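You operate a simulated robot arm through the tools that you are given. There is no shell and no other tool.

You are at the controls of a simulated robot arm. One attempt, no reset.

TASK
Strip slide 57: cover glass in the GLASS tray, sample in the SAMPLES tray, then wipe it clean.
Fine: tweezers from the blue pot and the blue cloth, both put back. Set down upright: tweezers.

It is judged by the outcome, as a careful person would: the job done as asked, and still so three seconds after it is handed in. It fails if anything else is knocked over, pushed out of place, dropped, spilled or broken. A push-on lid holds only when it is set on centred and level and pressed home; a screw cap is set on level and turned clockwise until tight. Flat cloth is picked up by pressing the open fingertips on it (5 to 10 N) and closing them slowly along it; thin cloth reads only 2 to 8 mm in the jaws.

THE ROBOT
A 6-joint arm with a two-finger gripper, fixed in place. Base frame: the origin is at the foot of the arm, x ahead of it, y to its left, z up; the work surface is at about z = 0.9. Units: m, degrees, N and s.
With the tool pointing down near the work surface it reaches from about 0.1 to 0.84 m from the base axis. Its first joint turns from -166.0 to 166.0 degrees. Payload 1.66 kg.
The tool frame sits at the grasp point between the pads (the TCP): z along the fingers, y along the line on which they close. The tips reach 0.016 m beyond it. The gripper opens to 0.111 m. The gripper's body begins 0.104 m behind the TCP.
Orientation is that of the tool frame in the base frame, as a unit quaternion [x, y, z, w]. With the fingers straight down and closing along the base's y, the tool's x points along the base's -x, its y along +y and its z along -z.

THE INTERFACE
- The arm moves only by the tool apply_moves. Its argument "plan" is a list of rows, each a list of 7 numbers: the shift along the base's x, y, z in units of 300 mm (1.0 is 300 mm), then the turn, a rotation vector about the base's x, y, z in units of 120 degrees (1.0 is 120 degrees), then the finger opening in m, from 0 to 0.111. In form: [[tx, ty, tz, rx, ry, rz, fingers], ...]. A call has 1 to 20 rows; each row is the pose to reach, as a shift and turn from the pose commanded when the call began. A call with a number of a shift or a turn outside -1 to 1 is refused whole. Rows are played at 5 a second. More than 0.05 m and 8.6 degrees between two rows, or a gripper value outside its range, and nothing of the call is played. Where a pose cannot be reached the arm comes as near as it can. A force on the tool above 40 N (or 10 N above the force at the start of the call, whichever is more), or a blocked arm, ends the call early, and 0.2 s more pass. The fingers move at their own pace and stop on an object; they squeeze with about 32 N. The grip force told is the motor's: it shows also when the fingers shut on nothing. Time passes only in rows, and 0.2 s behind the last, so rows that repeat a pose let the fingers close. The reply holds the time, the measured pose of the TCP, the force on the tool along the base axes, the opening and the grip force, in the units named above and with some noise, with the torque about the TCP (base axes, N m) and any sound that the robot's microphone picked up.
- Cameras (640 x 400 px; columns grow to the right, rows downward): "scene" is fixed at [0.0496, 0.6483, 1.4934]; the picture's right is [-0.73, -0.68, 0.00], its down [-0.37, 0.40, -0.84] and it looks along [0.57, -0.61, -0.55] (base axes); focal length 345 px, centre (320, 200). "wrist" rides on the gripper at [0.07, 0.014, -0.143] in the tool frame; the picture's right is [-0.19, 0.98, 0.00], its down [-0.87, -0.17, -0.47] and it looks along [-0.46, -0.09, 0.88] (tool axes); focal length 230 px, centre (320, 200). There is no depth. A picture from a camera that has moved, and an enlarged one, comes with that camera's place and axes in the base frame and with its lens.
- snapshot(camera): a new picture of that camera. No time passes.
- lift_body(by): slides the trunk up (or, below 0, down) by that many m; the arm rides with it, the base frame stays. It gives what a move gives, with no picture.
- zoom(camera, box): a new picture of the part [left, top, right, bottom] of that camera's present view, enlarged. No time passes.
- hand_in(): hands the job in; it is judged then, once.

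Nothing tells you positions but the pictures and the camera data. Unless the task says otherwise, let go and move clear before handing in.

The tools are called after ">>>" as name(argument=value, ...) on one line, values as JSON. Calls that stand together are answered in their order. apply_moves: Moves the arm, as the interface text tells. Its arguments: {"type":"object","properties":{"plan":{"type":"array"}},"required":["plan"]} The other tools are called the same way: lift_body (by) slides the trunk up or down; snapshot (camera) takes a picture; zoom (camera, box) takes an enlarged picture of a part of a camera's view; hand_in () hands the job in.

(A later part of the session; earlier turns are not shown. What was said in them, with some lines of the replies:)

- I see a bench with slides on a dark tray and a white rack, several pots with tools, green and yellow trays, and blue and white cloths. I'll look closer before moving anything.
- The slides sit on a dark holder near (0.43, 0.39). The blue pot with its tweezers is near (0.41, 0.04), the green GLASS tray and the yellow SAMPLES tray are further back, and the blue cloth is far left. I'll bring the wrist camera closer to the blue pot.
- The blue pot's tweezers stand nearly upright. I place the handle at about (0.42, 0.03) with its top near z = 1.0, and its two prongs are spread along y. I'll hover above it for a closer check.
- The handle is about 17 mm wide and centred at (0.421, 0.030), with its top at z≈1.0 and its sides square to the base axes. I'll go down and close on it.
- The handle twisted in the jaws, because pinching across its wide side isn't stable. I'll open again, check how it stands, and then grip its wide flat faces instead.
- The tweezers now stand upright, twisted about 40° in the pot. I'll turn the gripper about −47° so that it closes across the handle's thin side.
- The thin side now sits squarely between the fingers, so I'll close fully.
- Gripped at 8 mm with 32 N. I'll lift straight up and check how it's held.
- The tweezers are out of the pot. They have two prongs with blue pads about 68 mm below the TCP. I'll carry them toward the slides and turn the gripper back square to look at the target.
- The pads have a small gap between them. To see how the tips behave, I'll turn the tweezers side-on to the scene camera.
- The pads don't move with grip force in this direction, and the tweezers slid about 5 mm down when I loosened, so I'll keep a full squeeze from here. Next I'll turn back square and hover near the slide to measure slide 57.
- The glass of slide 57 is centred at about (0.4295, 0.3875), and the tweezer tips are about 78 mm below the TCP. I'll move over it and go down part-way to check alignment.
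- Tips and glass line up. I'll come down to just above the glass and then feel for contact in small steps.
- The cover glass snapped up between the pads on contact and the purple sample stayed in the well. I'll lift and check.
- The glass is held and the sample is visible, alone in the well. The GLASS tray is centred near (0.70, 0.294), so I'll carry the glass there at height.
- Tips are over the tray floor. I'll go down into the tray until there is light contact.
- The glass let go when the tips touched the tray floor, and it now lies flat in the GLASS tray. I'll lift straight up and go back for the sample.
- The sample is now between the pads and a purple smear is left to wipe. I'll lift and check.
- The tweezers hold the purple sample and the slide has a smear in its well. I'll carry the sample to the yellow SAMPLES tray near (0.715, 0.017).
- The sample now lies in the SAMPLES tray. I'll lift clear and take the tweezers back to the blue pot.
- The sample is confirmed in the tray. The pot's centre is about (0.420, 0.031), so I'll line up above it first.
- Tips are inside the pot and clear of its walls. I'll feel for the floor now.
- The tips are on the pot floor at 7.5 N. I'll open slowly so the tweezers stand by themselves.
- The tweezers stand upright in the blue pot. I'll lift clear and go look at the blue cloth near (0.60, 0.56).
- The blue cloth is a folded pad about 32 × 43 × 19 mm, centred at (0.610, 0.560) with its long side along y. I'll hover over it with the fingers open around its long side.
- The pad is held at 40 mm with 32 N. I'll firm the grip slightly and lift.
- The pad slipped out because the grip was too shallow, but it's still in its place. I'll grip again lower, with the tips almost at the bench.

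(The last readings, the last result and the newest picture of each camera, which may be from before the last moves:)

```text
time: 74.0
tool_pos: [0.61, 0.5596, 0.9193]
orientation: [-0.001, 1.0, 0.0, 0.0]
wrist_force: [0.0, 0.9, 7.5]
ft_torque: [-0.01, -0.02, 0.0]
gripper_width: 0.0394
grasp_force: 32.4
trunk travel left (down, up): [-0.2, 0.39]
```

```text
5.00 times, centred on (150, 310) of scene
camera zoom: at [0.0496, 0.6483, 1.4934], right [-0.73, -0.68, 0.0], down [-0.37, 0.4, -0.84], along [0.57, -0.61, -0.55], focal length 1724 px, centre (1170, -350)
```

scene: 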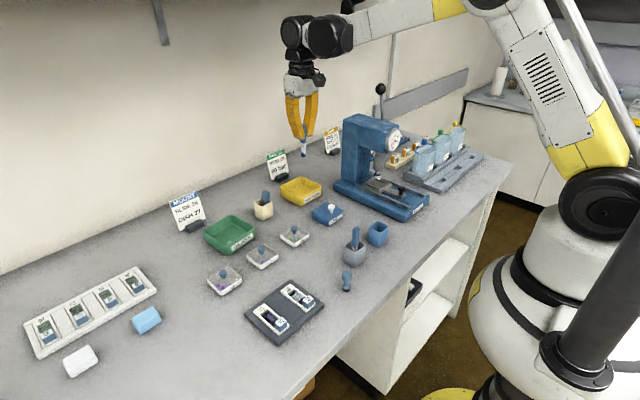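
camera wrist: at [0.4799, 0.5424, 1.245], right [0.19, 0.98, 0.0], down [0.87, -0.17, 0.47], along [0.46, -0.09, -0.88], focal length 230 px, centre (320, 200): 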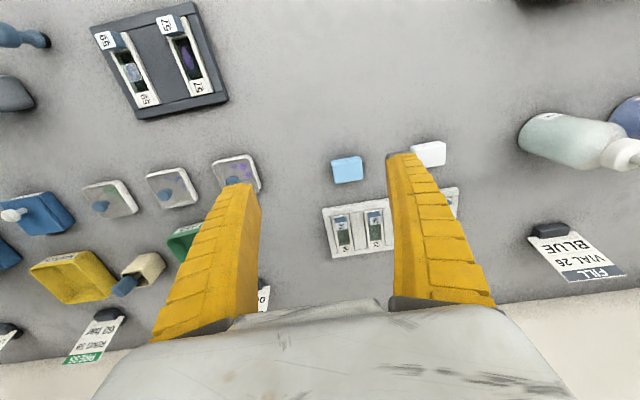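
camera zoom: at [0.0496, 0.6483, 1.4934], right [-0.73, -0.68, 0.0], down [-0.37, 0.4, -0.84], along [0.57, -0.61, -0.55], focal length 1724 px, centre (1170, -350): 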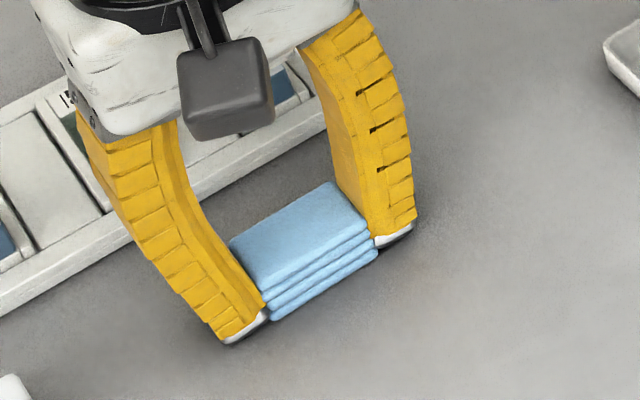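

>>> apply_moves(plan=[[0, 0, 0.005, 0, 0, 0, 0.036], [0, 0, 0.015, 0, 0, 0, 0.036], [0, 0, 0.03, 0, 0, 0, 0.036], [0, 0, 0.05, 0, 0, 0, 0.036]])

>>> zoom(camera="scene", box=[110, 260, 190, 340])

```text
time: 75.0
tool_pos: [0.6105, 0.5591, 0.9345]
orientation: [0.0, 1.0, -0.001, -0.001]
wrist_force: [-0.3, 0.7, -0.3]
ft_torque: [-0.02, 0.0, 0.05]
gripper_width: 0.039
grasp_force: 31.7
trunk travel left (down, up): [-0.2, 0.39]
```

```text
5.00 times, centred on (150, 300) of scene
camera zoom: at [0.0496, 0.6483, 1.4934], right [-0.73, -0.68, 0.0], down [-0.37, 0.4, -0.84], along [0.57, -0.61, -0.55], focal length 1724 px, centre (1170, -300)
```

zoom: 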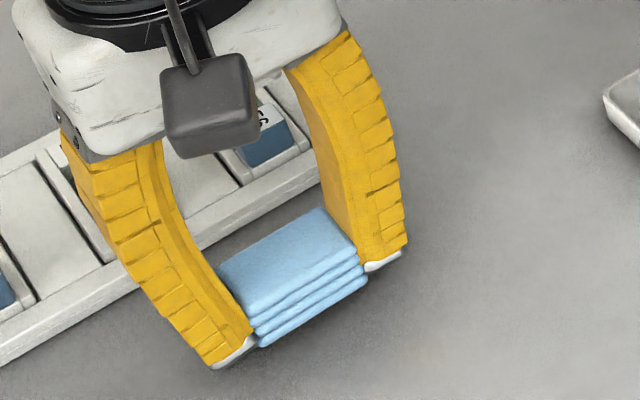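

The cloth is held firmly this time. I'll raise it and carry it over to slide 57.

>>> apply_moves(plan=[[0, 0, 0.08, 0, 0, 0, 0.036], [0, 0, 0.2, 0, 0, 0, 0.036], [0, 0, 0.32, 0, 0, 0, 0.036], [0, 0, 0.42, 0, 0, 0, 0.036], [-0.05, -0.05, 0.42, 0, 0, 0, 0.036], [-0.13, -0.125, 0.42, 0, 0, 0, 0.036], [-0.22, -0.21, 0.42, 0, 0, 0, 0.036], [-0.31, -0.3, 0.42, 0, 0, 0, 0.036], [-0.4, -0.385, 0.42, 0, 0, 0, 0.036], [-0.49, -0.47, 0.42, 0, 0, 0, 0.036], [-0.56, -0.54, 0.42, 0, 0, 0, 0.036], [-0.595, -0.575, 0.42, 0, 0, 0, 0.036], [-0.595, -0.575, 0.42, 0, 0, 0, 0.036]])

>>> snapshot(camera="scene")

>>> zoom(camera="scene", box=[220, 200, 330, 340])

>>> zoom(camera="wrist", box=[230, 70, 410, 220])

```text
time: 77.8
tool_pos: [0.432, 0.3854, 1.0594]
orientation: [0.0, 1.0, 0.0, 0.0]
wrist_force: [-0.4, 0.0, 0.4]
ft_torque: [-0.04, -0.01, 0.03]
gripper_width: 0.039
grasp_force: 32.5
trunk travel left (down, up): [-0.2, 0.39]
```

```text
taken
```

scene: 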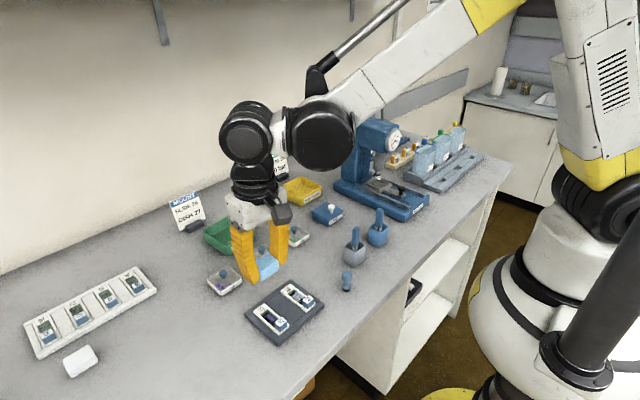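

```text
2.86 times, centred on (275, 270) of scene
camera zoom: at [0.0496, 0.6483, 1.4934], right [-0.73, -0.68, 0.0], down [-0.37, 0.4, -0.84], along [0.57, -0.61, -0.55], focal length 985 px, centre (449, 0)
```

zoom: 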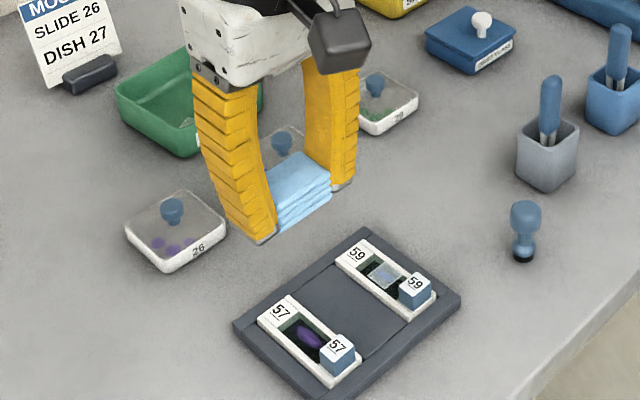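

```text
2.67 times, centred on (320, 145) of wrist
camera zoom: at [0.3616, 0.3991, 1.2033], right [0.19, 0.98, 0.0], down [0.87, -0.17, 0.47], along [0.46, -0.09, -0.88], focal length 614 px, centre (320, 347)
```

zoom: 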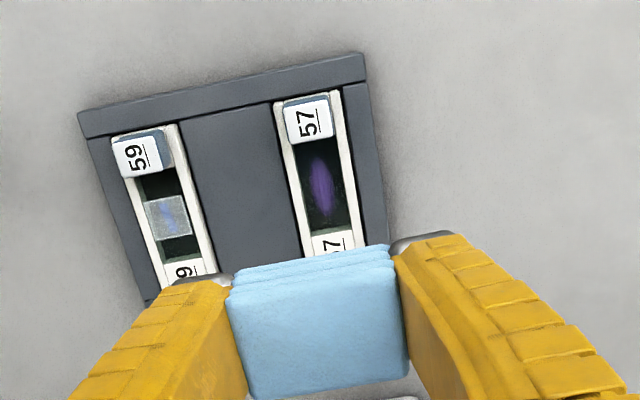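

>>> apply_moves(plan=[[0, 0.004, -0.1, 0, 0, 0, 0.036], [0, 0.004, -0.2, 0, 0, 0, 0.036], [0, 0.004, -0.3, 0, 0, 0, 0.036], [0, 0.004, -0.36, 0, 0, 0, 0.036], [0, 0.004, -0.38, 0, 0, 0, 0.036], [0, 0.004, -0.38, 0, 0, 0, 0.036]])

>>> zoom(camera="scene", box=[230, 250, 330, 350])

>>> zoom(camera="wrist", box=[250, 90, 390, 210])

```text
time: 79.2
tool_pos: [0.431, 0.3898, 0.9446]
orientation: [-0.001, 1.0, 0.0, 0.0]
wrist_force: [0.3, -0.1, -0.4]
ft_torque: [0.02, 0.02, -0.02]
gripper_width: 0.0391
grasp_force: 32.4
trunk travel left (down, up): [-0.2, 0.39]
```

```text
4.00 times, centred on (280, 300) of scene
camera zoom: at [0.0496, 0.6483, 1.4934], right [-0.73, -0.68, 0.0], down [-0.37, 0.4, -0.84], along [0.57, -0.61, -0.55], focal length 1379 px, centre (480, -200)
```

zoom: 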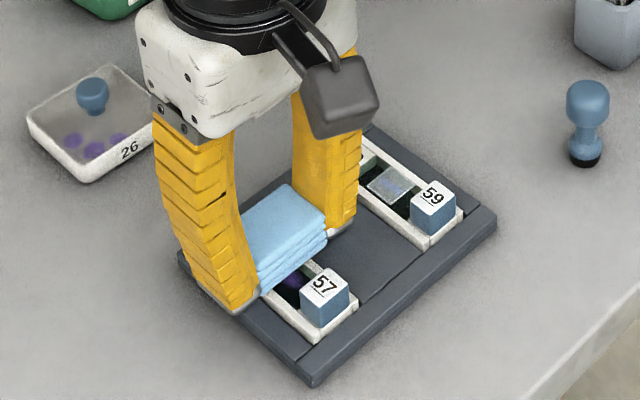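

```text
3.33 times, centred on (320, 150) of wrist
camera zoom: at [0.3621, 0.4017, 1.089], right [0.19, 0.98, 0.0], down [0.87, -0.17, 0.47], along [0.46, -0.09, -0.88], focal length 767 px, centre (320, 367)
```

zoom: 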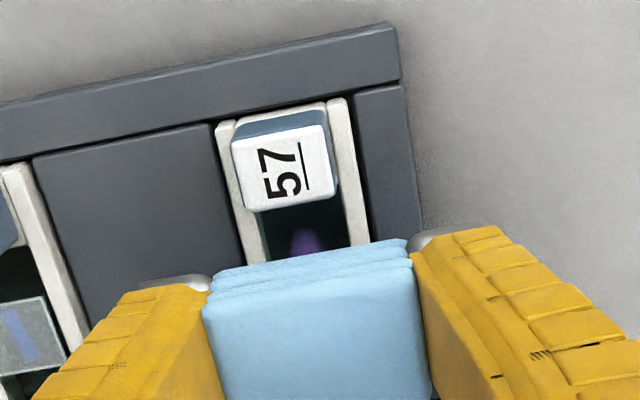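

>>> apply_moves(plan=[[0, -0.003, -0.007, 0, 0, 0, 0.036], [0, -0.003, -0.0133, 0, 0, 0, 0.036], [0, -0.003, -0.02, 0, 0, 0, 0.036], [0, -0.003, -0.02, 0, 0, 0, 0.036]])

>>> zoom(camera="scene", box=[250, 280, 310, 340])

>>> zoom(camera="wrist", box=[250, 90, 390, 210])

```text
time: 80.2
tool_pos: [0.4313, 0.3865, 0.9393]
orientation: [0.0, 1.0, 0.001, -0.001]
wrist_force: [0.7, 0.2, 1.1]
ft_torque: [0.0, 0.03, 0.01]
gripper_width: 0.0393
grasp_force: 31.6
trunk travel left (down, up): [-0.2, 0.39]
```

```text
6.67 times, centred on (280, 310) of scene
camera zoom: at [0.0496, 0.6483, 1.4934], right [-0.73, -0.68, 0.0], down [-0.37, 0.4, -0.84], along [0.57, -0.61, -0.55], focal length 2298 px, centre (587, -533)
```

zoom: 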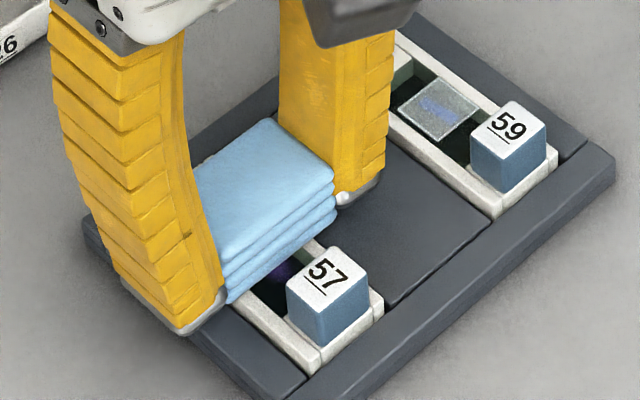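

```text
3.33 times, centred on (320, 150) of wrist
camera zoom: at [0.3619, 0.4003, 1.0831], right [0.19, 0.98, 0.0], down [0.87, -0.17, 0.47], along [0.46, -0.09, -0.88], focal length 767 px, centre (320, 367)
```

zoom: 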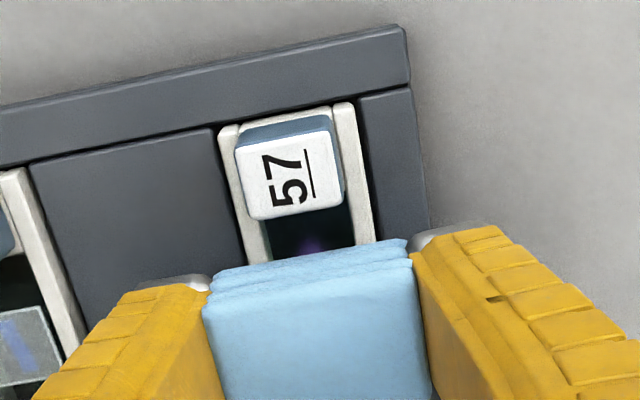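

>>> apply_moves(plan=[[0, 0, -0.005, 0, 0, 0, 0.036], [0, 0, -0.01, 0, 0, 0, 0.036], [0, 0, -0.01, 0, 0, 0, 0.036]])

```text
time: 81.0
tool_pos: [0.4312, 0.387, 0.9366]
orientation: [0.0, 1.0, 0.0, 0.0]
wrist_force: [0.3, 1.0, 0.1]
ft_torque: [0.0, -0.05, 0.02]
gripper_width: 0.0393
grasp_force: 31.5
trunk travel left (down, up): [-0.2, 0.39]
```

>>> apply_moves(plan=[[0, 0, -0.005, 0, 0, 0, 0.036], [0, 0, -0.01, 0, 0, 0, 0.036], [0, 0, -0.01, 0, 0, 0, 0.036]])

>>> zoom(camera="scene", box=[250, 280, 310, 340])

```text
time: 81.8
tool_pos: [0.4304, 0.3871, 0.9335]
orientation: [0.0, 1.0, 0.001, 0.0]
wrist_force: [0.5, 0.5, 3.7]
ft_torque: [0.02, 0.02, 0.01]
gripper_width: 0.0393
grasp_force: 32.4
trunk travel left (down, up): [-0.2, 0.39]
```

```text
6.67 times, centred on (280, 310) of scene
camera zoom: at [0.0496, 0.6483, 1.4934], right [-0.73, -0.68, 0.0], down [-0.37, 0.4, -0.84], along [0.57, -0.61, -0.55], focal length 2298 px, centre (587, -533)
```

zoom: 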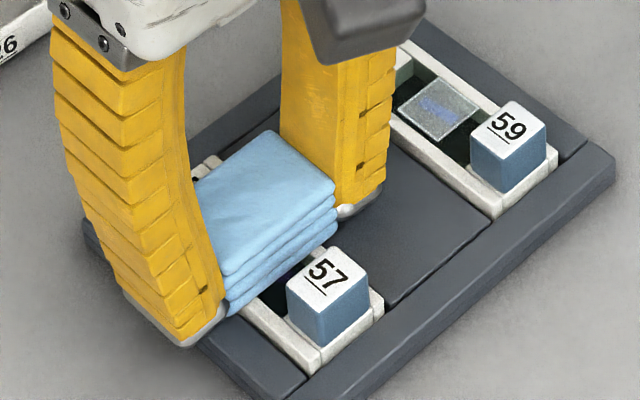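

The cloth is pressing lightly on the slide (about 4 N). I'll make a few short wiping strokes and then look.

>>> apply_moves(plan=[[0.012, 0, 0, 0, 0, 0, 0.036], [0.025, 0, 0, 0, 0, 0, 0.036], [0.012, 0, 0, 0, 0, 0, 0.036], [0, 0, 0, 0, 0, 0, 0.036], [-0.012, 0, 0, 0, 0, 0, 0.036], [0, 0, 0, 0, 0, 0, 0.036], [0.012, 0, 0, 0, 0, 0, 0.036], [0.025, 0, 0, 0, 0, 0, 0.036], [0.012, 0, 0, 0, 0, 0, 0.036], [0, 0, 0, 0, 0, 0, 0.036]])

>>> apply_moves(plan=[[0, 0, 0.02, 0, 0, 0, 0.036], [0, 0, 0.06, 0, 0, 0, 0.036], [0, 0, 0.15, 0, 0, 0, 0.036], [0, 0, 0.27, 0, 0, 0, 0.036]])

>>> zoom(camera="wrist", box=[250, 70, 390, 190])

>>> zoom(camera="scene", box=[240, 280, 330, 350])

```text
time: 84.0
tool_pos: [0.4302, 0.3873, 0.9326]
orientation: [0.0, 1.0, 0.0, -0.001]
wrist_force: [4.3, 0.5, 5.8]
ft_torque: [0.03, -0.06, 0.0]
gripper_width: 0.0395
grasp_force: 32.4
trunk travel left (down, up): [-0.2, 0.39]
```

```text
time: 85.0
tool_pos: [0.4308, 0.3887, 1.0141]
orientation: [0.0, 1.0, 0.0, 0.0]
wrist_force: [-0.3, 0.2, -0.2]
ft_torque: [0.02, 0.0, -0.03]
gripper_width: 0.0392
grasp_force: 31.7
trunk travel left (down, up): [-0.2, 0.39]
```

```text
3.33 times, centred on (320, 130) of wrist
camera zoom: at [0.3618, 0.4012, 1.1586], right [0.19, 0.98, 0.0], down [0.87, -0.17, 0.47], along [0.46, -0.09, -0.88], focal length 767 px, centre (320, 433)
```

zoom: 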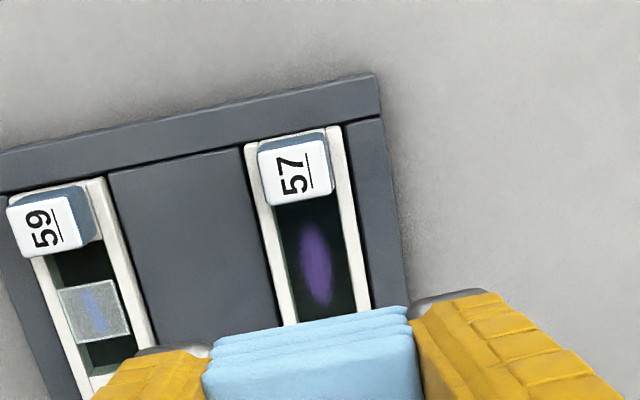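

```text
5.71 times, centred on (285, 315) of scene
camera zoom: at [0.0496, 0.6483, 1.4934], right [-0.73, -0.68, 0.0], down [-0.37, 0.4, -0.84], along [0.57, -0.61, -0.55], focal length 1970 px, centre (520, -457)
```

zoom: 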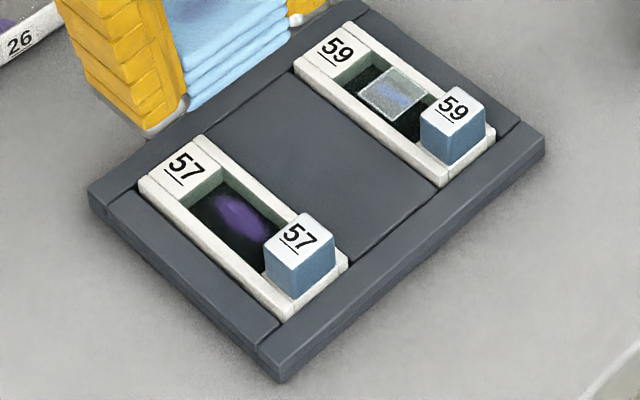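

>>> zoom(camera="scene", box=[260, 295, 300, 330])

>>> zoom(camera="wrist", box=[295, 100, 345, 165])

```text
11.43 times, centred on (280, 312) of scene
camera zoom: at [0.0496, 0.6483, 1.4934], right [-0.73, -0.68, 0.0], down [-0.37, 0.4, -0.84], along [0.57, -0.61, -0.55], focal length 3940 px, centre (777, -1086)
```

zoom: 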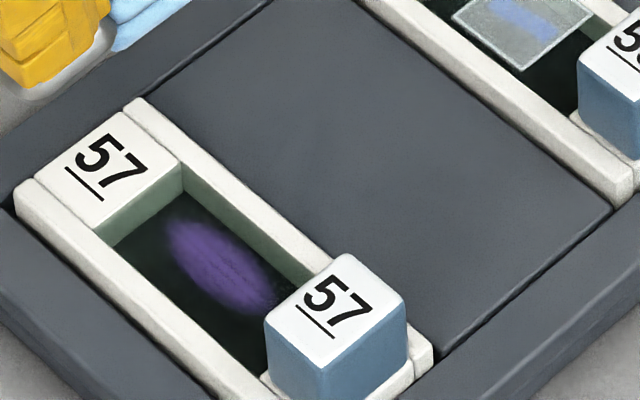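

```text
6.15 times, centred on (320, 132) of wrist
camera zoom: at [0.3618, 0.4012, 1.1586], right [0.19, 0.98, 0.0], down [0.87, -0.17, 0.47], along [0.46, -0.09, -0.88], focal length 1416 px, centre (320, 615)
```

zoom: 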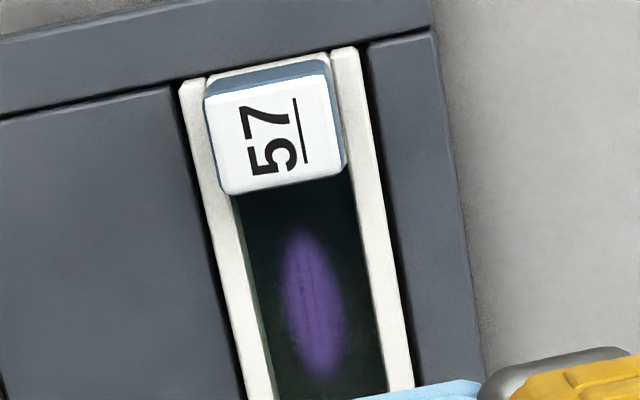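

>>> zoom(camera="scene", box=[268, 305, 288, 325])

>>> zoom(camera="wrist", box=[310, 130, 330, 165])

```text
16.00 times, centred on (278, 315) of scene
camera zoom: at [0.0496, 0.6483, 1.4934], right [-0.73, -0.68, 0.0], down [-0.37, 0.4, -0.84], along [0.57, -0.61, -0.55], focal length 5516 px, centre (992, -1640)
```

zoom: 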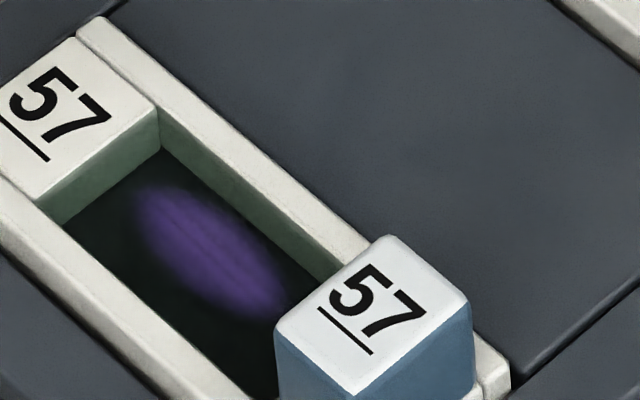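

```text
11.43 times, centred on (320, 148) of wrist
camera zoom: at [0.3618, 0.4012, 1.1586], right [0.19, 0.98, 0.0], down [0.87, -0.17, 0.47], along [0.46, -0.09, -0.88], focal length 2629 px, centre (320, 800)
```

zoom: 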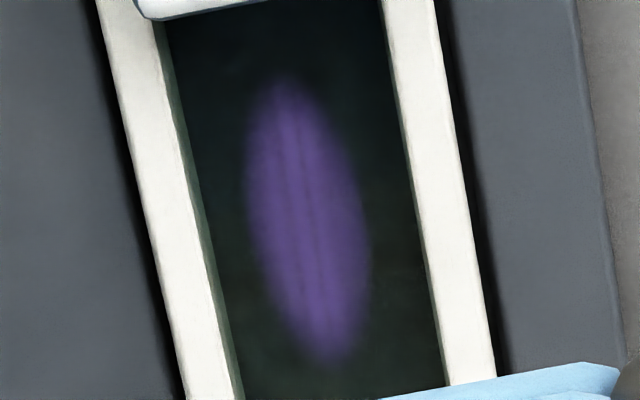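

The smear looks unchanged and the well is about 6 mm deep. I'll try again with a bit more pressure and longer strokes, using this view as the reference.

>>> apply_moves(plan=[[0, -0.002, -0.1, 0, 0, 0, 0.036], [0, -0.002, -0.2, 0, 0, 0, 0.036], [0, -0.002, -0.25, 0, 0, 0, 0.036], [0, -0.002, -0.265, 0, 0, 0, 0.036], [0, -0.002, -0.271, 0, 0, 0, 0.036], [0, -0.002, -0.275, 0, 0, 0, 0.036]])

```text
time: 86.4
tool_pos: [0.4312, 0.3867, 0.9324]
orientation: [0.0, 1.0, 0.0, 0.0]
wrist_force: [1.8, 1.0, 16.8]
ft_torque: [0.0, -0.02, 0.03]
gripper_width: 0.0402
grasp_force: 32.0
trunk travel left (down, up): [-0.2, 0.39]
```

>>> apply_moves(plan=[[0, 0, 0.002, 0, 0, 0, 0.036], [0.015, 0, 0.002, 0, 0, 0, 0.036], [0.03, 0, 0.002, 0, 0, 0, 0.036], [0.045, 0, 0.002, 0, 0, 0, 0.036], [0.03, 0, 0.002, 0, 0, 0, 0.036], [0.015, 0, 0.002, 0, 0, 0, 0.036], [0, 0, 0.002, 0, 0, 0, 0.036], [-0.015, 0, 0.002, 0, 0, 0, 0.036], [0, 0, 0.002, 0, 0, 0, 0.036], [0.015, 0, 0.002, 0, 0, 0, 0.036], [0.03, 0, 0.002, 0, 0, 0, 0.036], [0.015, 0, 0.002, 0, 0, 0, 0.036], [0, 0, 0.002, 0, 0, 0, 0.036]])

>>> zoom(camera="scene", box=[250, 280, 310, 340])

```text
time: 89.2
tool_pos: [0.4312, 0.3872, 0.9329]
orientation: [0.001, 1.0, 0.0, 0.0]
wrist_force: [6.1, 0.4, 8.5]
ft_torque: [-0.02, -0.07, -0.03]
gripper_width: 0.0391
grasp_force: 31.5
trunk travel left (down, up): [-0.2, 0.39]
```

```text
6.67 times, centred on (280, 310) of scene
camera zoom: at [0.0496, 0.6483, 1.4934], right [-0.73, -0.68, 0.0], down [-0.37, 0.4, -0.84], along [0.57, -0.61, -0.55], focal length 2298 px, centre (587, -533)
```

zoom: 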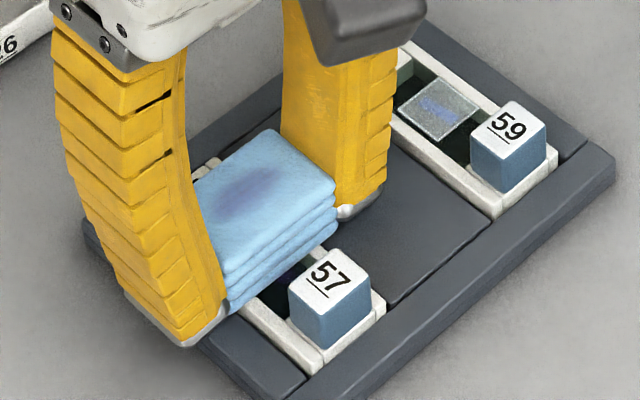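

The cloth has picked up a purple stain, so the wiping is working. I'll lift and check the slide.

>>> apply_moves(plan=[[0.015, 0, 0, 0, 0, 0, 0.036], [0.03, 0, 0, 0, 0, 0, 0.036], [0.015, 0, 0, 0, 0, 0, 0.036], [0, 0, 0, 0, 0, 0, 0.036], [-0.015, 0, 0, 0, 0, 0, 0.036], [0, 0, 0, 0, 0, 0, 0.036], [0, 0.015, 0, 0, 0, 0, 0.036], [0, 0.025, 0, 0, 0, 0, 0.036], [0, 0.01, 0, 0, 0, 0, 0.036], [0, -0.01, 0, 0, 0, 0, 0.036], [0, -0.025, 0, 0, 0, 0, 0.036], [0, -0.01, 0, 0, 0, 0, 0.036], [0, 0, 0, 0, 0, 0, 0.036], [0, 0, 0.02, 0, 0, 0, 0.036], [0, 0, 0.06, 0, 0, 0, 0.036], [0, 0, 0.15, 0, 0, 0, 0.036], [0, 0, 0.27, 0, 0, 0, 0.036]])

>>> zoom(camera="scene", box=[268, 305, 288, 325])

>>> zoom(camera="scene", box=[230, 230, 330, 350])

>>> zoom(camera="wrist", box=[250, 70, 390, 220])

```text
time: 92.8
tool_pos: [0.431, 0.3876, 1.014]
orientation: [0.0, 1.0, 0.0, 0.0]
wrist_force: [-0.5, 0.3, 0.0]
ft_torque: [0.01, 0.01, 0.0]
gripper_width: 0.039
grasp_force: 31.6
trunk travel left (down, up): [-0.2, 0.39]
```

```text
16.00 times, centred on (278, 315) of scene
camera zoom: at [0.0496, 0.6483, 1.4934], right [-0.73, -0.68, 0.0], down [-0.37, 0.4, -0.84], along [0.57, -0.61, -0.55], focal length 5516 px, centre (992, -1640)
```

zoom: 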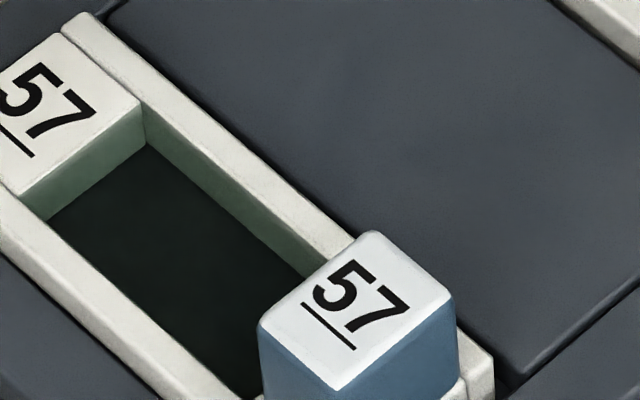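

```text
3.33 times, centred on (280, 290) of scene
camera zoom: at [0.0496, 0.6483, 1.4934], right [-0.73, -0.68, 0.0], down [-0.37, 0.4, -0.84], along [0.57, -0.61, -0.55], focal length 1149 px, centre (453, -100)
```

zoom: 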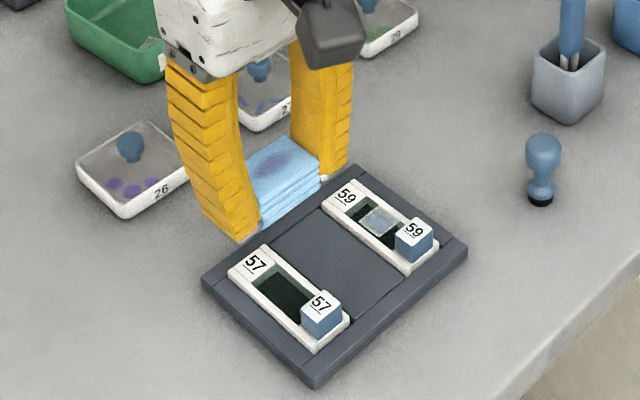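

```text
2.67 times, centred on (320, 145) of wrist
camera zoom: at [0.3612, 0.4003, 1.1589], right [0.19, 0.98, 0.0], down [0.87, -0.17, 0.47], along [0.46, -0.09, -0.88], focal length 614 px, centre (320, 347)
```

zoom: 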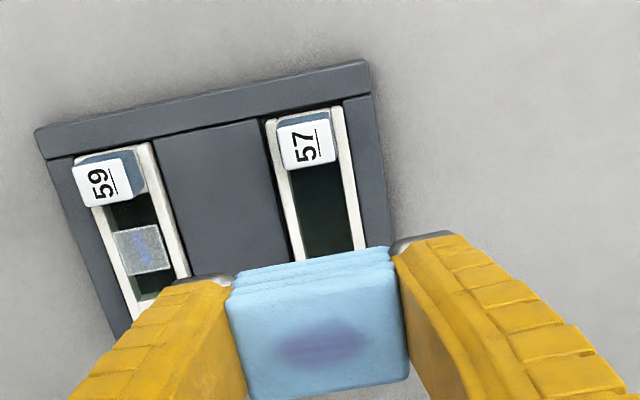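

The slide is clean. I'll check that it's still seated properly in its holder before taking the cloth back.

>>> zoom(camera="scene", box=[240, 280, 330, 350])

>>> zoom(camera="wrist", box=[250, 80, 350, 170])

```text
5.71 times, centred on (285, 315) of scene
camera zoom: at [0.0496, 0.6483, 1.4934], right [-0.73, -0.68, 0.0], down [-0.37, 0.4, -0.84], along [0.57, -0.61, -0.55], focal length 1970 px, centre (520, -457)
```

zoom: 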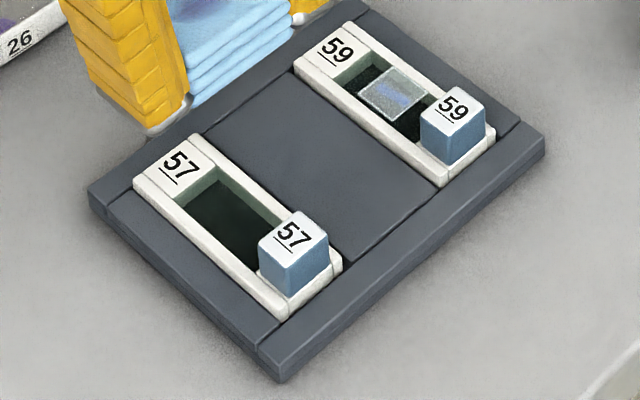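

```text
4.44 times, centred on (300, 125) of wrist
camera zoom: at [0.3612, 0.4003, 1.1589], right [0.19, 0.98, 0.0], down [0.87, -0.17, 0.47], along [0.46, -0.09, -0.88], focal length 1022 px, centre (409, 533)
```

zoom: 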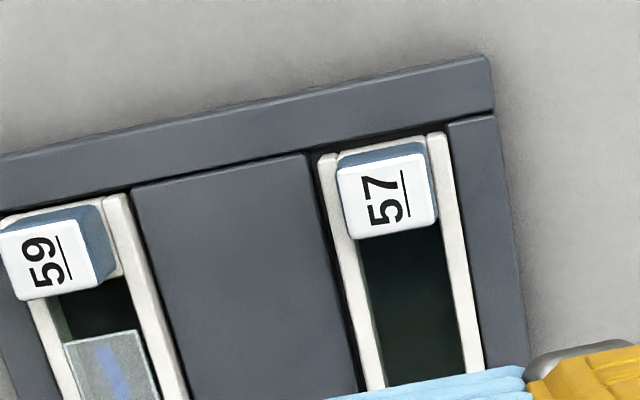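

The slide is clean and still seated in its slot. I'll carry the cloth back to its original spot at (0.610, 0.5595).

>>> apply_moves(plan=[[0, 0, 0.1, 0, 0, 0, 0.036], [0, 0, 0.17, 0, 0, 0, 0.036], [0.06, 0.058, 0.17, 0, 0, 0, 0.036], [0.14, 0.135, 0.17, 0, 0, 0, 0.036], [0.23, 0.222, 0.17, 0, 0, 0, 0.036], [0.32, 0.309, 0.17, 0, 0, 0, 0.036], [0.41, 0.396, 0.17, 0, 0, 0, 0.036], [0.5, 0.483, 0.17, 0, 0, 0, 0.036], [0.56, 0.54, 0.17, 0, 0, 0, 0.036], [0.596, 0.575, 0.17, 0, 0, 0, 0.036], [0.596, 0.575, 0.06, 0, 0, 0, 0.036], [0.596, 0.575, -0.06, 0, 0, 0, 0.036], [0.596, 0.575, -0.18, 0, 0, 0, 0.036], [0.596, 0.575, -0.25, 0, 0, 0, 0.036], [0.596, 0.575, -0.28, 0, 0, 0, 0.036], [0.596, 0.575, -0.28, 0, 0, 0, 0.036]])

>>> zoom(camera="scene", box=[110, 260, 190, 340])

>>> zoom(camera="wrist", box=[240, 110, 400, 220])

```text
time: 96.2
tool_pos: [0.6103, 0.559, 0.9295]
orientation: [0.0, 1.0, -0.001, 0.0]
wrist_force: [-0.2, -1.1, 0.3]
ft_torque: [0.02, 0.0, -0.06]
gripper_width: 0.0391
grasp_force: 31.4
trunk travel left (down, up): [-0.2, 0.39]
```

```text
5.00 times, centred on (150, 300) of scene
camera zoom: at [0.0496, 0.6483, 1.4934], right [-0.73, -0.68, 0.0], down [-0.37, 0.4, -0.84], along [0.57, -0.61, -0.55], focal length 1724 px, centre (1170, -300)
```

zoom: 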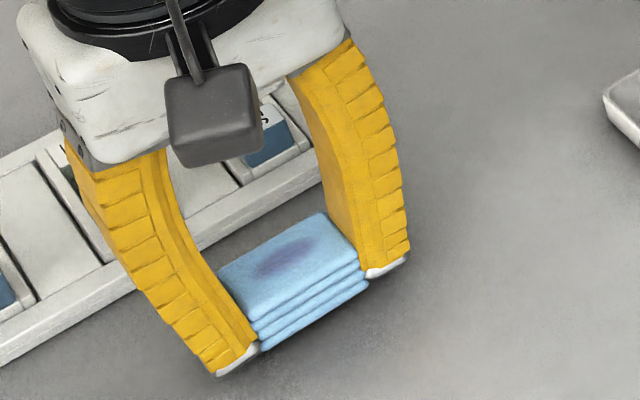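

```text
3.64 times, centred on (320, 165) of wrist
camera zoom: at [0.5407, 0.5729, 1.0732], right [0.19, 0.98, 0.0], down [0.87, -0.17, 0.47], along [0.46, -0.09, -0.88], focal length 837 px, centre (320, 327)
```

zoom: 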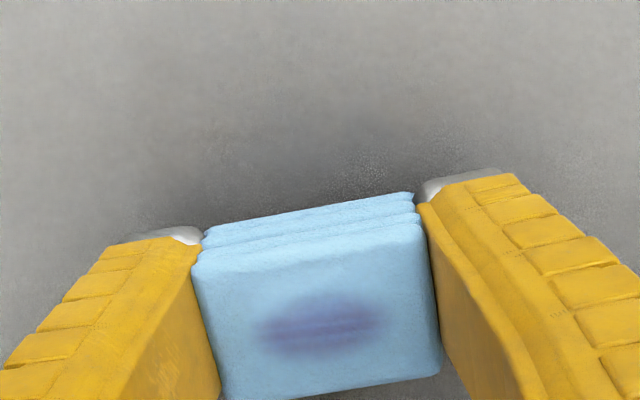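

>>> apply_moves(plan=[[0, 0, -0.008, 0, 0, 0, 0.036], [0, 0, -0.016, 0, 0, 0, 0.036], [0, 0, -0.024, 0, 0, 0, 0.036], [0, 0, -0.024, 0, 0, 0, 0.036]])

```text
time: 97.2
tool_pos: [0.6104, 0.5591, 0.9231]
orientation: [0.0, 1.0, 0.0, 0.0]
wrist_force: [-0.9, -0.1, 0.0]
ft_torque: [0.02, 0.01, 0.02]
gripper_width: 0.0392
grasp_force: 31.9
trunk travel left (down, up): [-0.2, 0.39]
```

>>> apply_moves(plan=[[0, 0, -0.005, 0, 0, 0, 0.036], [0, 0, -0.01, 0, 0, 0, 0.036], [0, 0, -0.01, 0, 0, 0, 0.036]])

```text
time: 98.0
tool_pos: [0.6102, 0.559, 0.9198]
orientation: [0.001, 1.0, 0.0, -0.001]
wrist_force: [0.9, 0.3, -0.6]
ft_torque: [0.0, -0.04, 0.04]
gripper_width: 0.0394
grasp_force: 32.2
trunk travel left (down, up): [-0.2, 0.39]
```

>>> apply_moves(plan=[[0, 0, -0.003, 0, 0, 0, 0.036], [0, 0, -0.006, 0, 0, 0, 0.036], [0, 0, -0.006, 0, 0, 0, 0.036]])

>>> zoom(camera="scene", box=[110, 270, 190, 350])

```text
time: 98.8
tool_pos: [0.6098, 0.5588, 0.9183]
orientation: [0.0, 1.0, 0.0, 0.0]
wrist_force: [2.6, 0.9, 5.3]
ft_torque: [0.02, -0.04, -0.01]
gripper_width: 0.0391
grasp_force: 31.8
trunk travel left (down, up): [-0.2, 0.39]
```

```text
5.00 times, centred on (150, 310) of scene
camera zoom: at [0.0496, 0.6483, 1.4934], right [-0.73, -0.68, 0.0], down [-0.37, 0.4, -0.84], along [0.57, -0.61, -0.55], focal length 1724 px, centre (1170, -350)
```

zoom: 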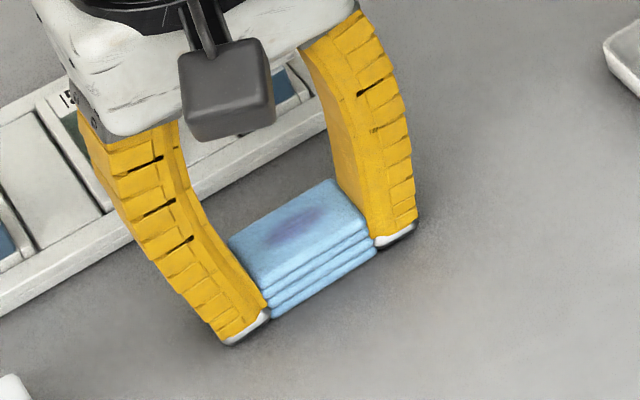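

The cloth is on the bench at its original place (5 N contact). I'll open gently, check that it stays put, and then lift away.

>>> apply_moves(plan=[[0, 0, 0, 0, 0, 0, 0.039], [0, 0, 0, 0, 0, 0, 0.042], [0, 0, 0, 0, 0, 0, 0.046], [0, 0, 0, 0, 0, 0, 0.052], [0, 0, 0, 0, 0, 0, 0.06], [0, 0, 0, 0, 0, 0, 0.07], [0, 0, 0, 0, 0, 0, 0.07]])

>>> zoom(camera="scene", box=[110, 270, 190, 350])

>>> zoom(camera="wrist", box=[240, 110, 400, 220])

```text
time: 100.4
tool_pos: [0.6097, 0.5596, 0.919]
orientation: [0.0, 1.0, 0.0, 0.0]
wrist_force: [0.6, 0.7, -0.5]
ft_torque: [-0.03, -0.04, 0.02]
gripper_width: 0.0712
grasp_force: 0.8
trunk travel left (down, up): [-0.2, 0.39]
```

```text
5.00 times, centred on (150, 310) of scene
camera zoom: at [0.0496, 0.6483, 1.4934], right [-0.73, -0.68, 0.0], down [-0.37, 0.4, -0.84], along [0.57, -0.61, -0.55], focal length 1724 px, centre (1170, -350)
```

zoom: 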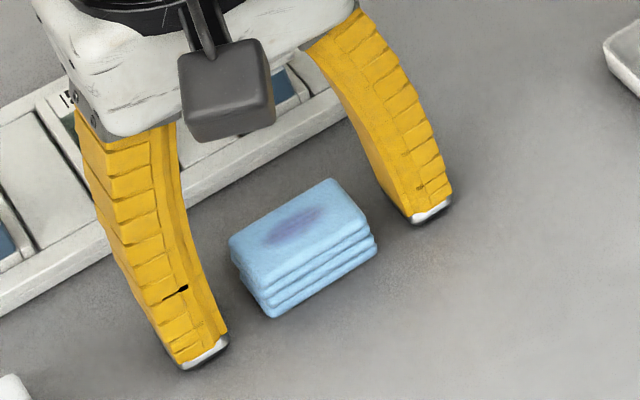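

```text
3.64 times, centred on (320, 165) of wrist
camera zoom: at [0.5405, 0.5724, 1.0617], right [0.19, 0.98, 0.0], down [0.87, -0.17, 0.47], along [0.46, -0.09, -0.88], focal length 837 px, centre (320, 327)
```

zoom: 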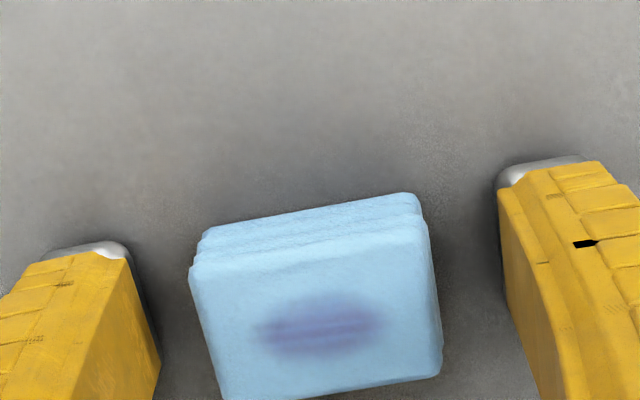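

>>> apply_moves(plan=[[0, 0, 0.05, 0, 0, 0, 0.07], [0, 0, 0.15, 0, 0, 0, 0.07], [0, 0, 0.3, 0, 0, 0, 0.07], [0, 0, 0.45, 0, 0, 0, 0.07], [0, 0, 0.6, 0, 0, 0, 0.07], [-0.1, -0.08, 0.68, 0, 0, 0, 0.07], [-0.2, -0.16, 0.75, 0, 0, 0, 0.07], [-0.3, -0.24, 0.82, 0, 0, 0, 0.07], [-0.4, -0.34, 0.88, 0, 0, 0, 0.07], [-0.5, -0.44, 0.93, 0, 0, 0, 0.07], [-0.6, -0.54, 0.96, 0, 0, 0, 0.07], [-0.7, -0.64, 0.96, 0, 0, 0, 0.07]])

>>> snapshot(camera="scene")

>>> snapshot(camera="wrist")

>>> zoom(camera="scene", box=[10, 250, 180, 390])

>>> zoom(camera="scene", box=[320, 180, 420, 300])

>>> zoom(camera="scene", box=[190, 200, 330, 350])

```text
time: 103.0
tool_pos: [0.398, 0.3665, 1.2078]
orientation: [0.001, 1.0, 0.001, 0.0]
wrist_force: [-0.2, -0.1, 0.4]
ft_torque: [0.03, -0.06, -0.01]
gripper_width: 0.0718
grasp_force: 1.3
trunk travel left (down, up): [-0.2, 0.39]
```

```text
taken
```

scene: 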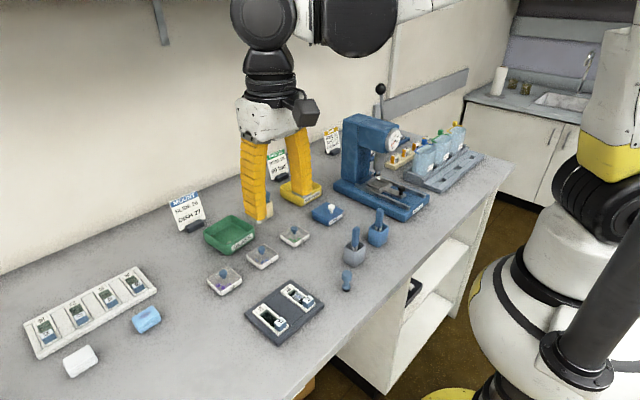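

```text
taken
camera wrist: at [0.3291, 0.3796, 1.3505], right [0.19, 0.98, 0.0], down [0.87, -0.17, 0.47], along [0.46, -0.09, -0.88], focal length 230 px, centre (320, 200)
```

wrist: 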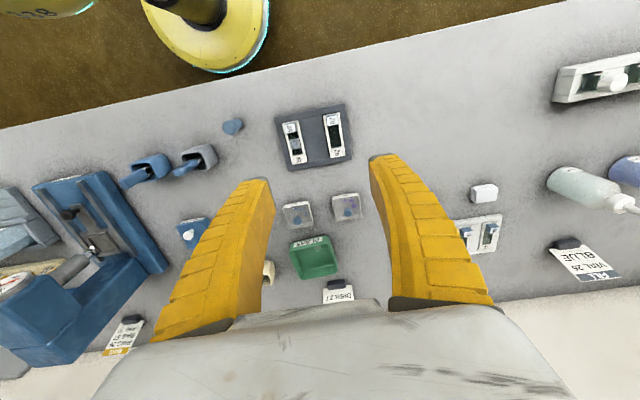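

```text
2.86 times, centred on (95, 320) of scene
camera zoom: at [0.0496, 0.6483, 1.4934], right [-0.73, -0.68, 0.0], down [-0.37, 0.4, -0.84], along [0.57, -0.61, -0.55], focal length 985 px, centre (963, -143)
```

zoom: 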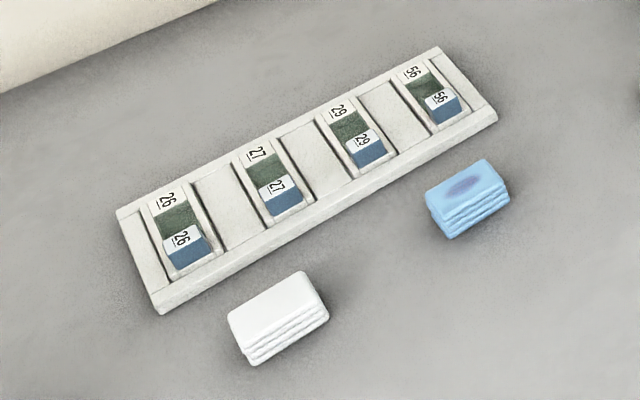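

```text
3.33 times, centred on (370, 240) of scene
camera zoom: at [0.0496, 0.6483, 1.4934], right [-0.73, -0.68, 0.0], down [-0.37, 0.4, -0.84], along [0.57, -0.61, -0.55], focal length 1149 px, centre (153, 67)
```

zoom: 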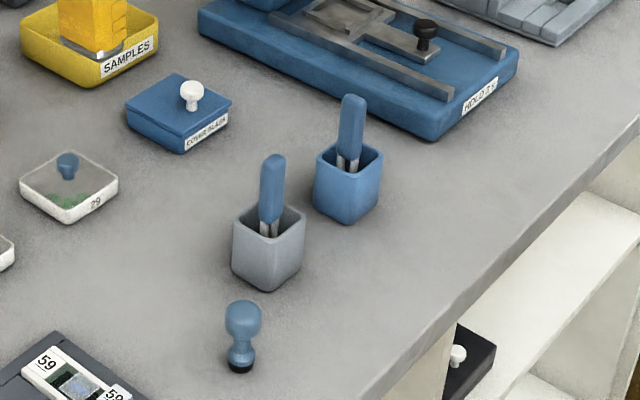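

```text
2.67 times, centred on (260, 275) of scene
camera zoom: at [0.0496, 0.6483, 1.4934], right [-0.73, -0.68, 0.0], down [-0.37, 0.4, -0.84], along [0.57, -0.61, -0.55], focal length 919 px, centre (480, 0)
```

zoom: 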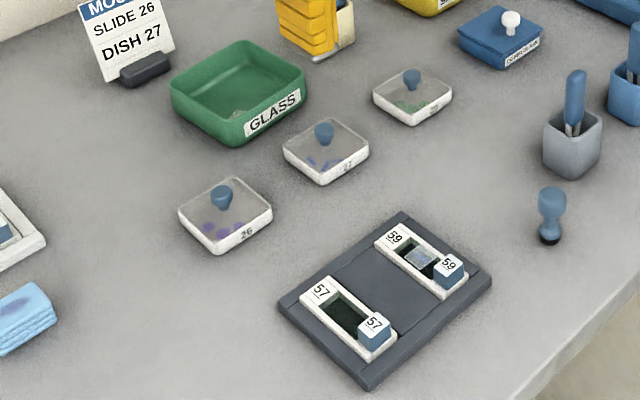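

>>> zoom(camera="wrist", box=[270, 95, 360, 175])

>>> zoom(camera="wrist", box=[275, 220, 355, 290])

```text
5.00 times, centred on (315, 135) of wrist
camera zoom: at [0.3291, 0.3796, 1.3505], right [0.19, 0.98, 0.0], down [0.87, -0.17, 0.47], along [0.46, -0.09, -0.88], focal length 1150 px, centre (345, 525)
```

zoom: 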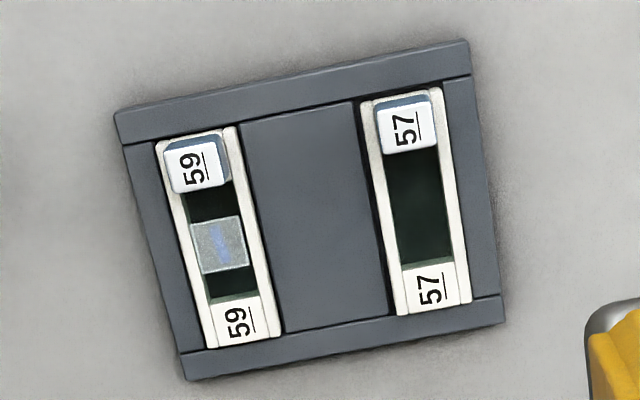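

```text
5.71 times, centred on (315, 255) of wrist
camera zoom: at [0.3291, 0.3796, 1.3505], right [0.19, 0.98, 0.0], down [0.87, -0.17, 0.47], along [0.46, -0.09, -0.88], focal length 1315 px, centre (349, -114)
```

zoom: 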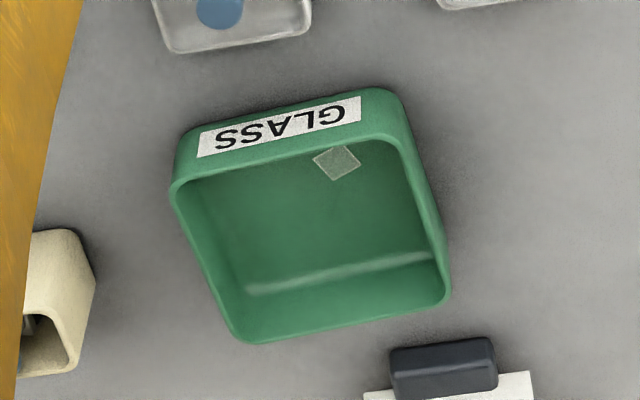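

The pictures show slide 57 clean and in its slot, and its cover glass in the GLASS tray. The sample was in the SAMPLES tray when I last saw it from above. The tweezers are upright in the blue pot, the blue cloth is back in its place, and the arm is clear, so I'm handing in.

>>> hand_in()

```text
The job is handed in.
```

Slide 57 is stripped and wiped clean, and I've handed the job in. I haven't had a verdict on it.

- **Cover glass:** it lies flat in the GLASS tray.
- **Sample:** it is in the SAMPLES tray. I saw it there after letting go, but it's hidden in the last pictures.
- **Slide 57:** no smear shows in the last pictures. Wiping moved it about 2 mm along its slot in the holder, and it is still seated.
- **Tweezers:** they are back in the blue pot and standing upright. The tips looked slightly purple from the sample, and I didn't clean them.
- **Blue cloth:** it is back where it was, now with a purple stain from the wiping.

I gripped the tweezers and the cloth twice each. The tweezers twisted inside the pot the first time, and the cloth slipped out of the fingers without leaving its spot. I saw nothing else knocked or moved.
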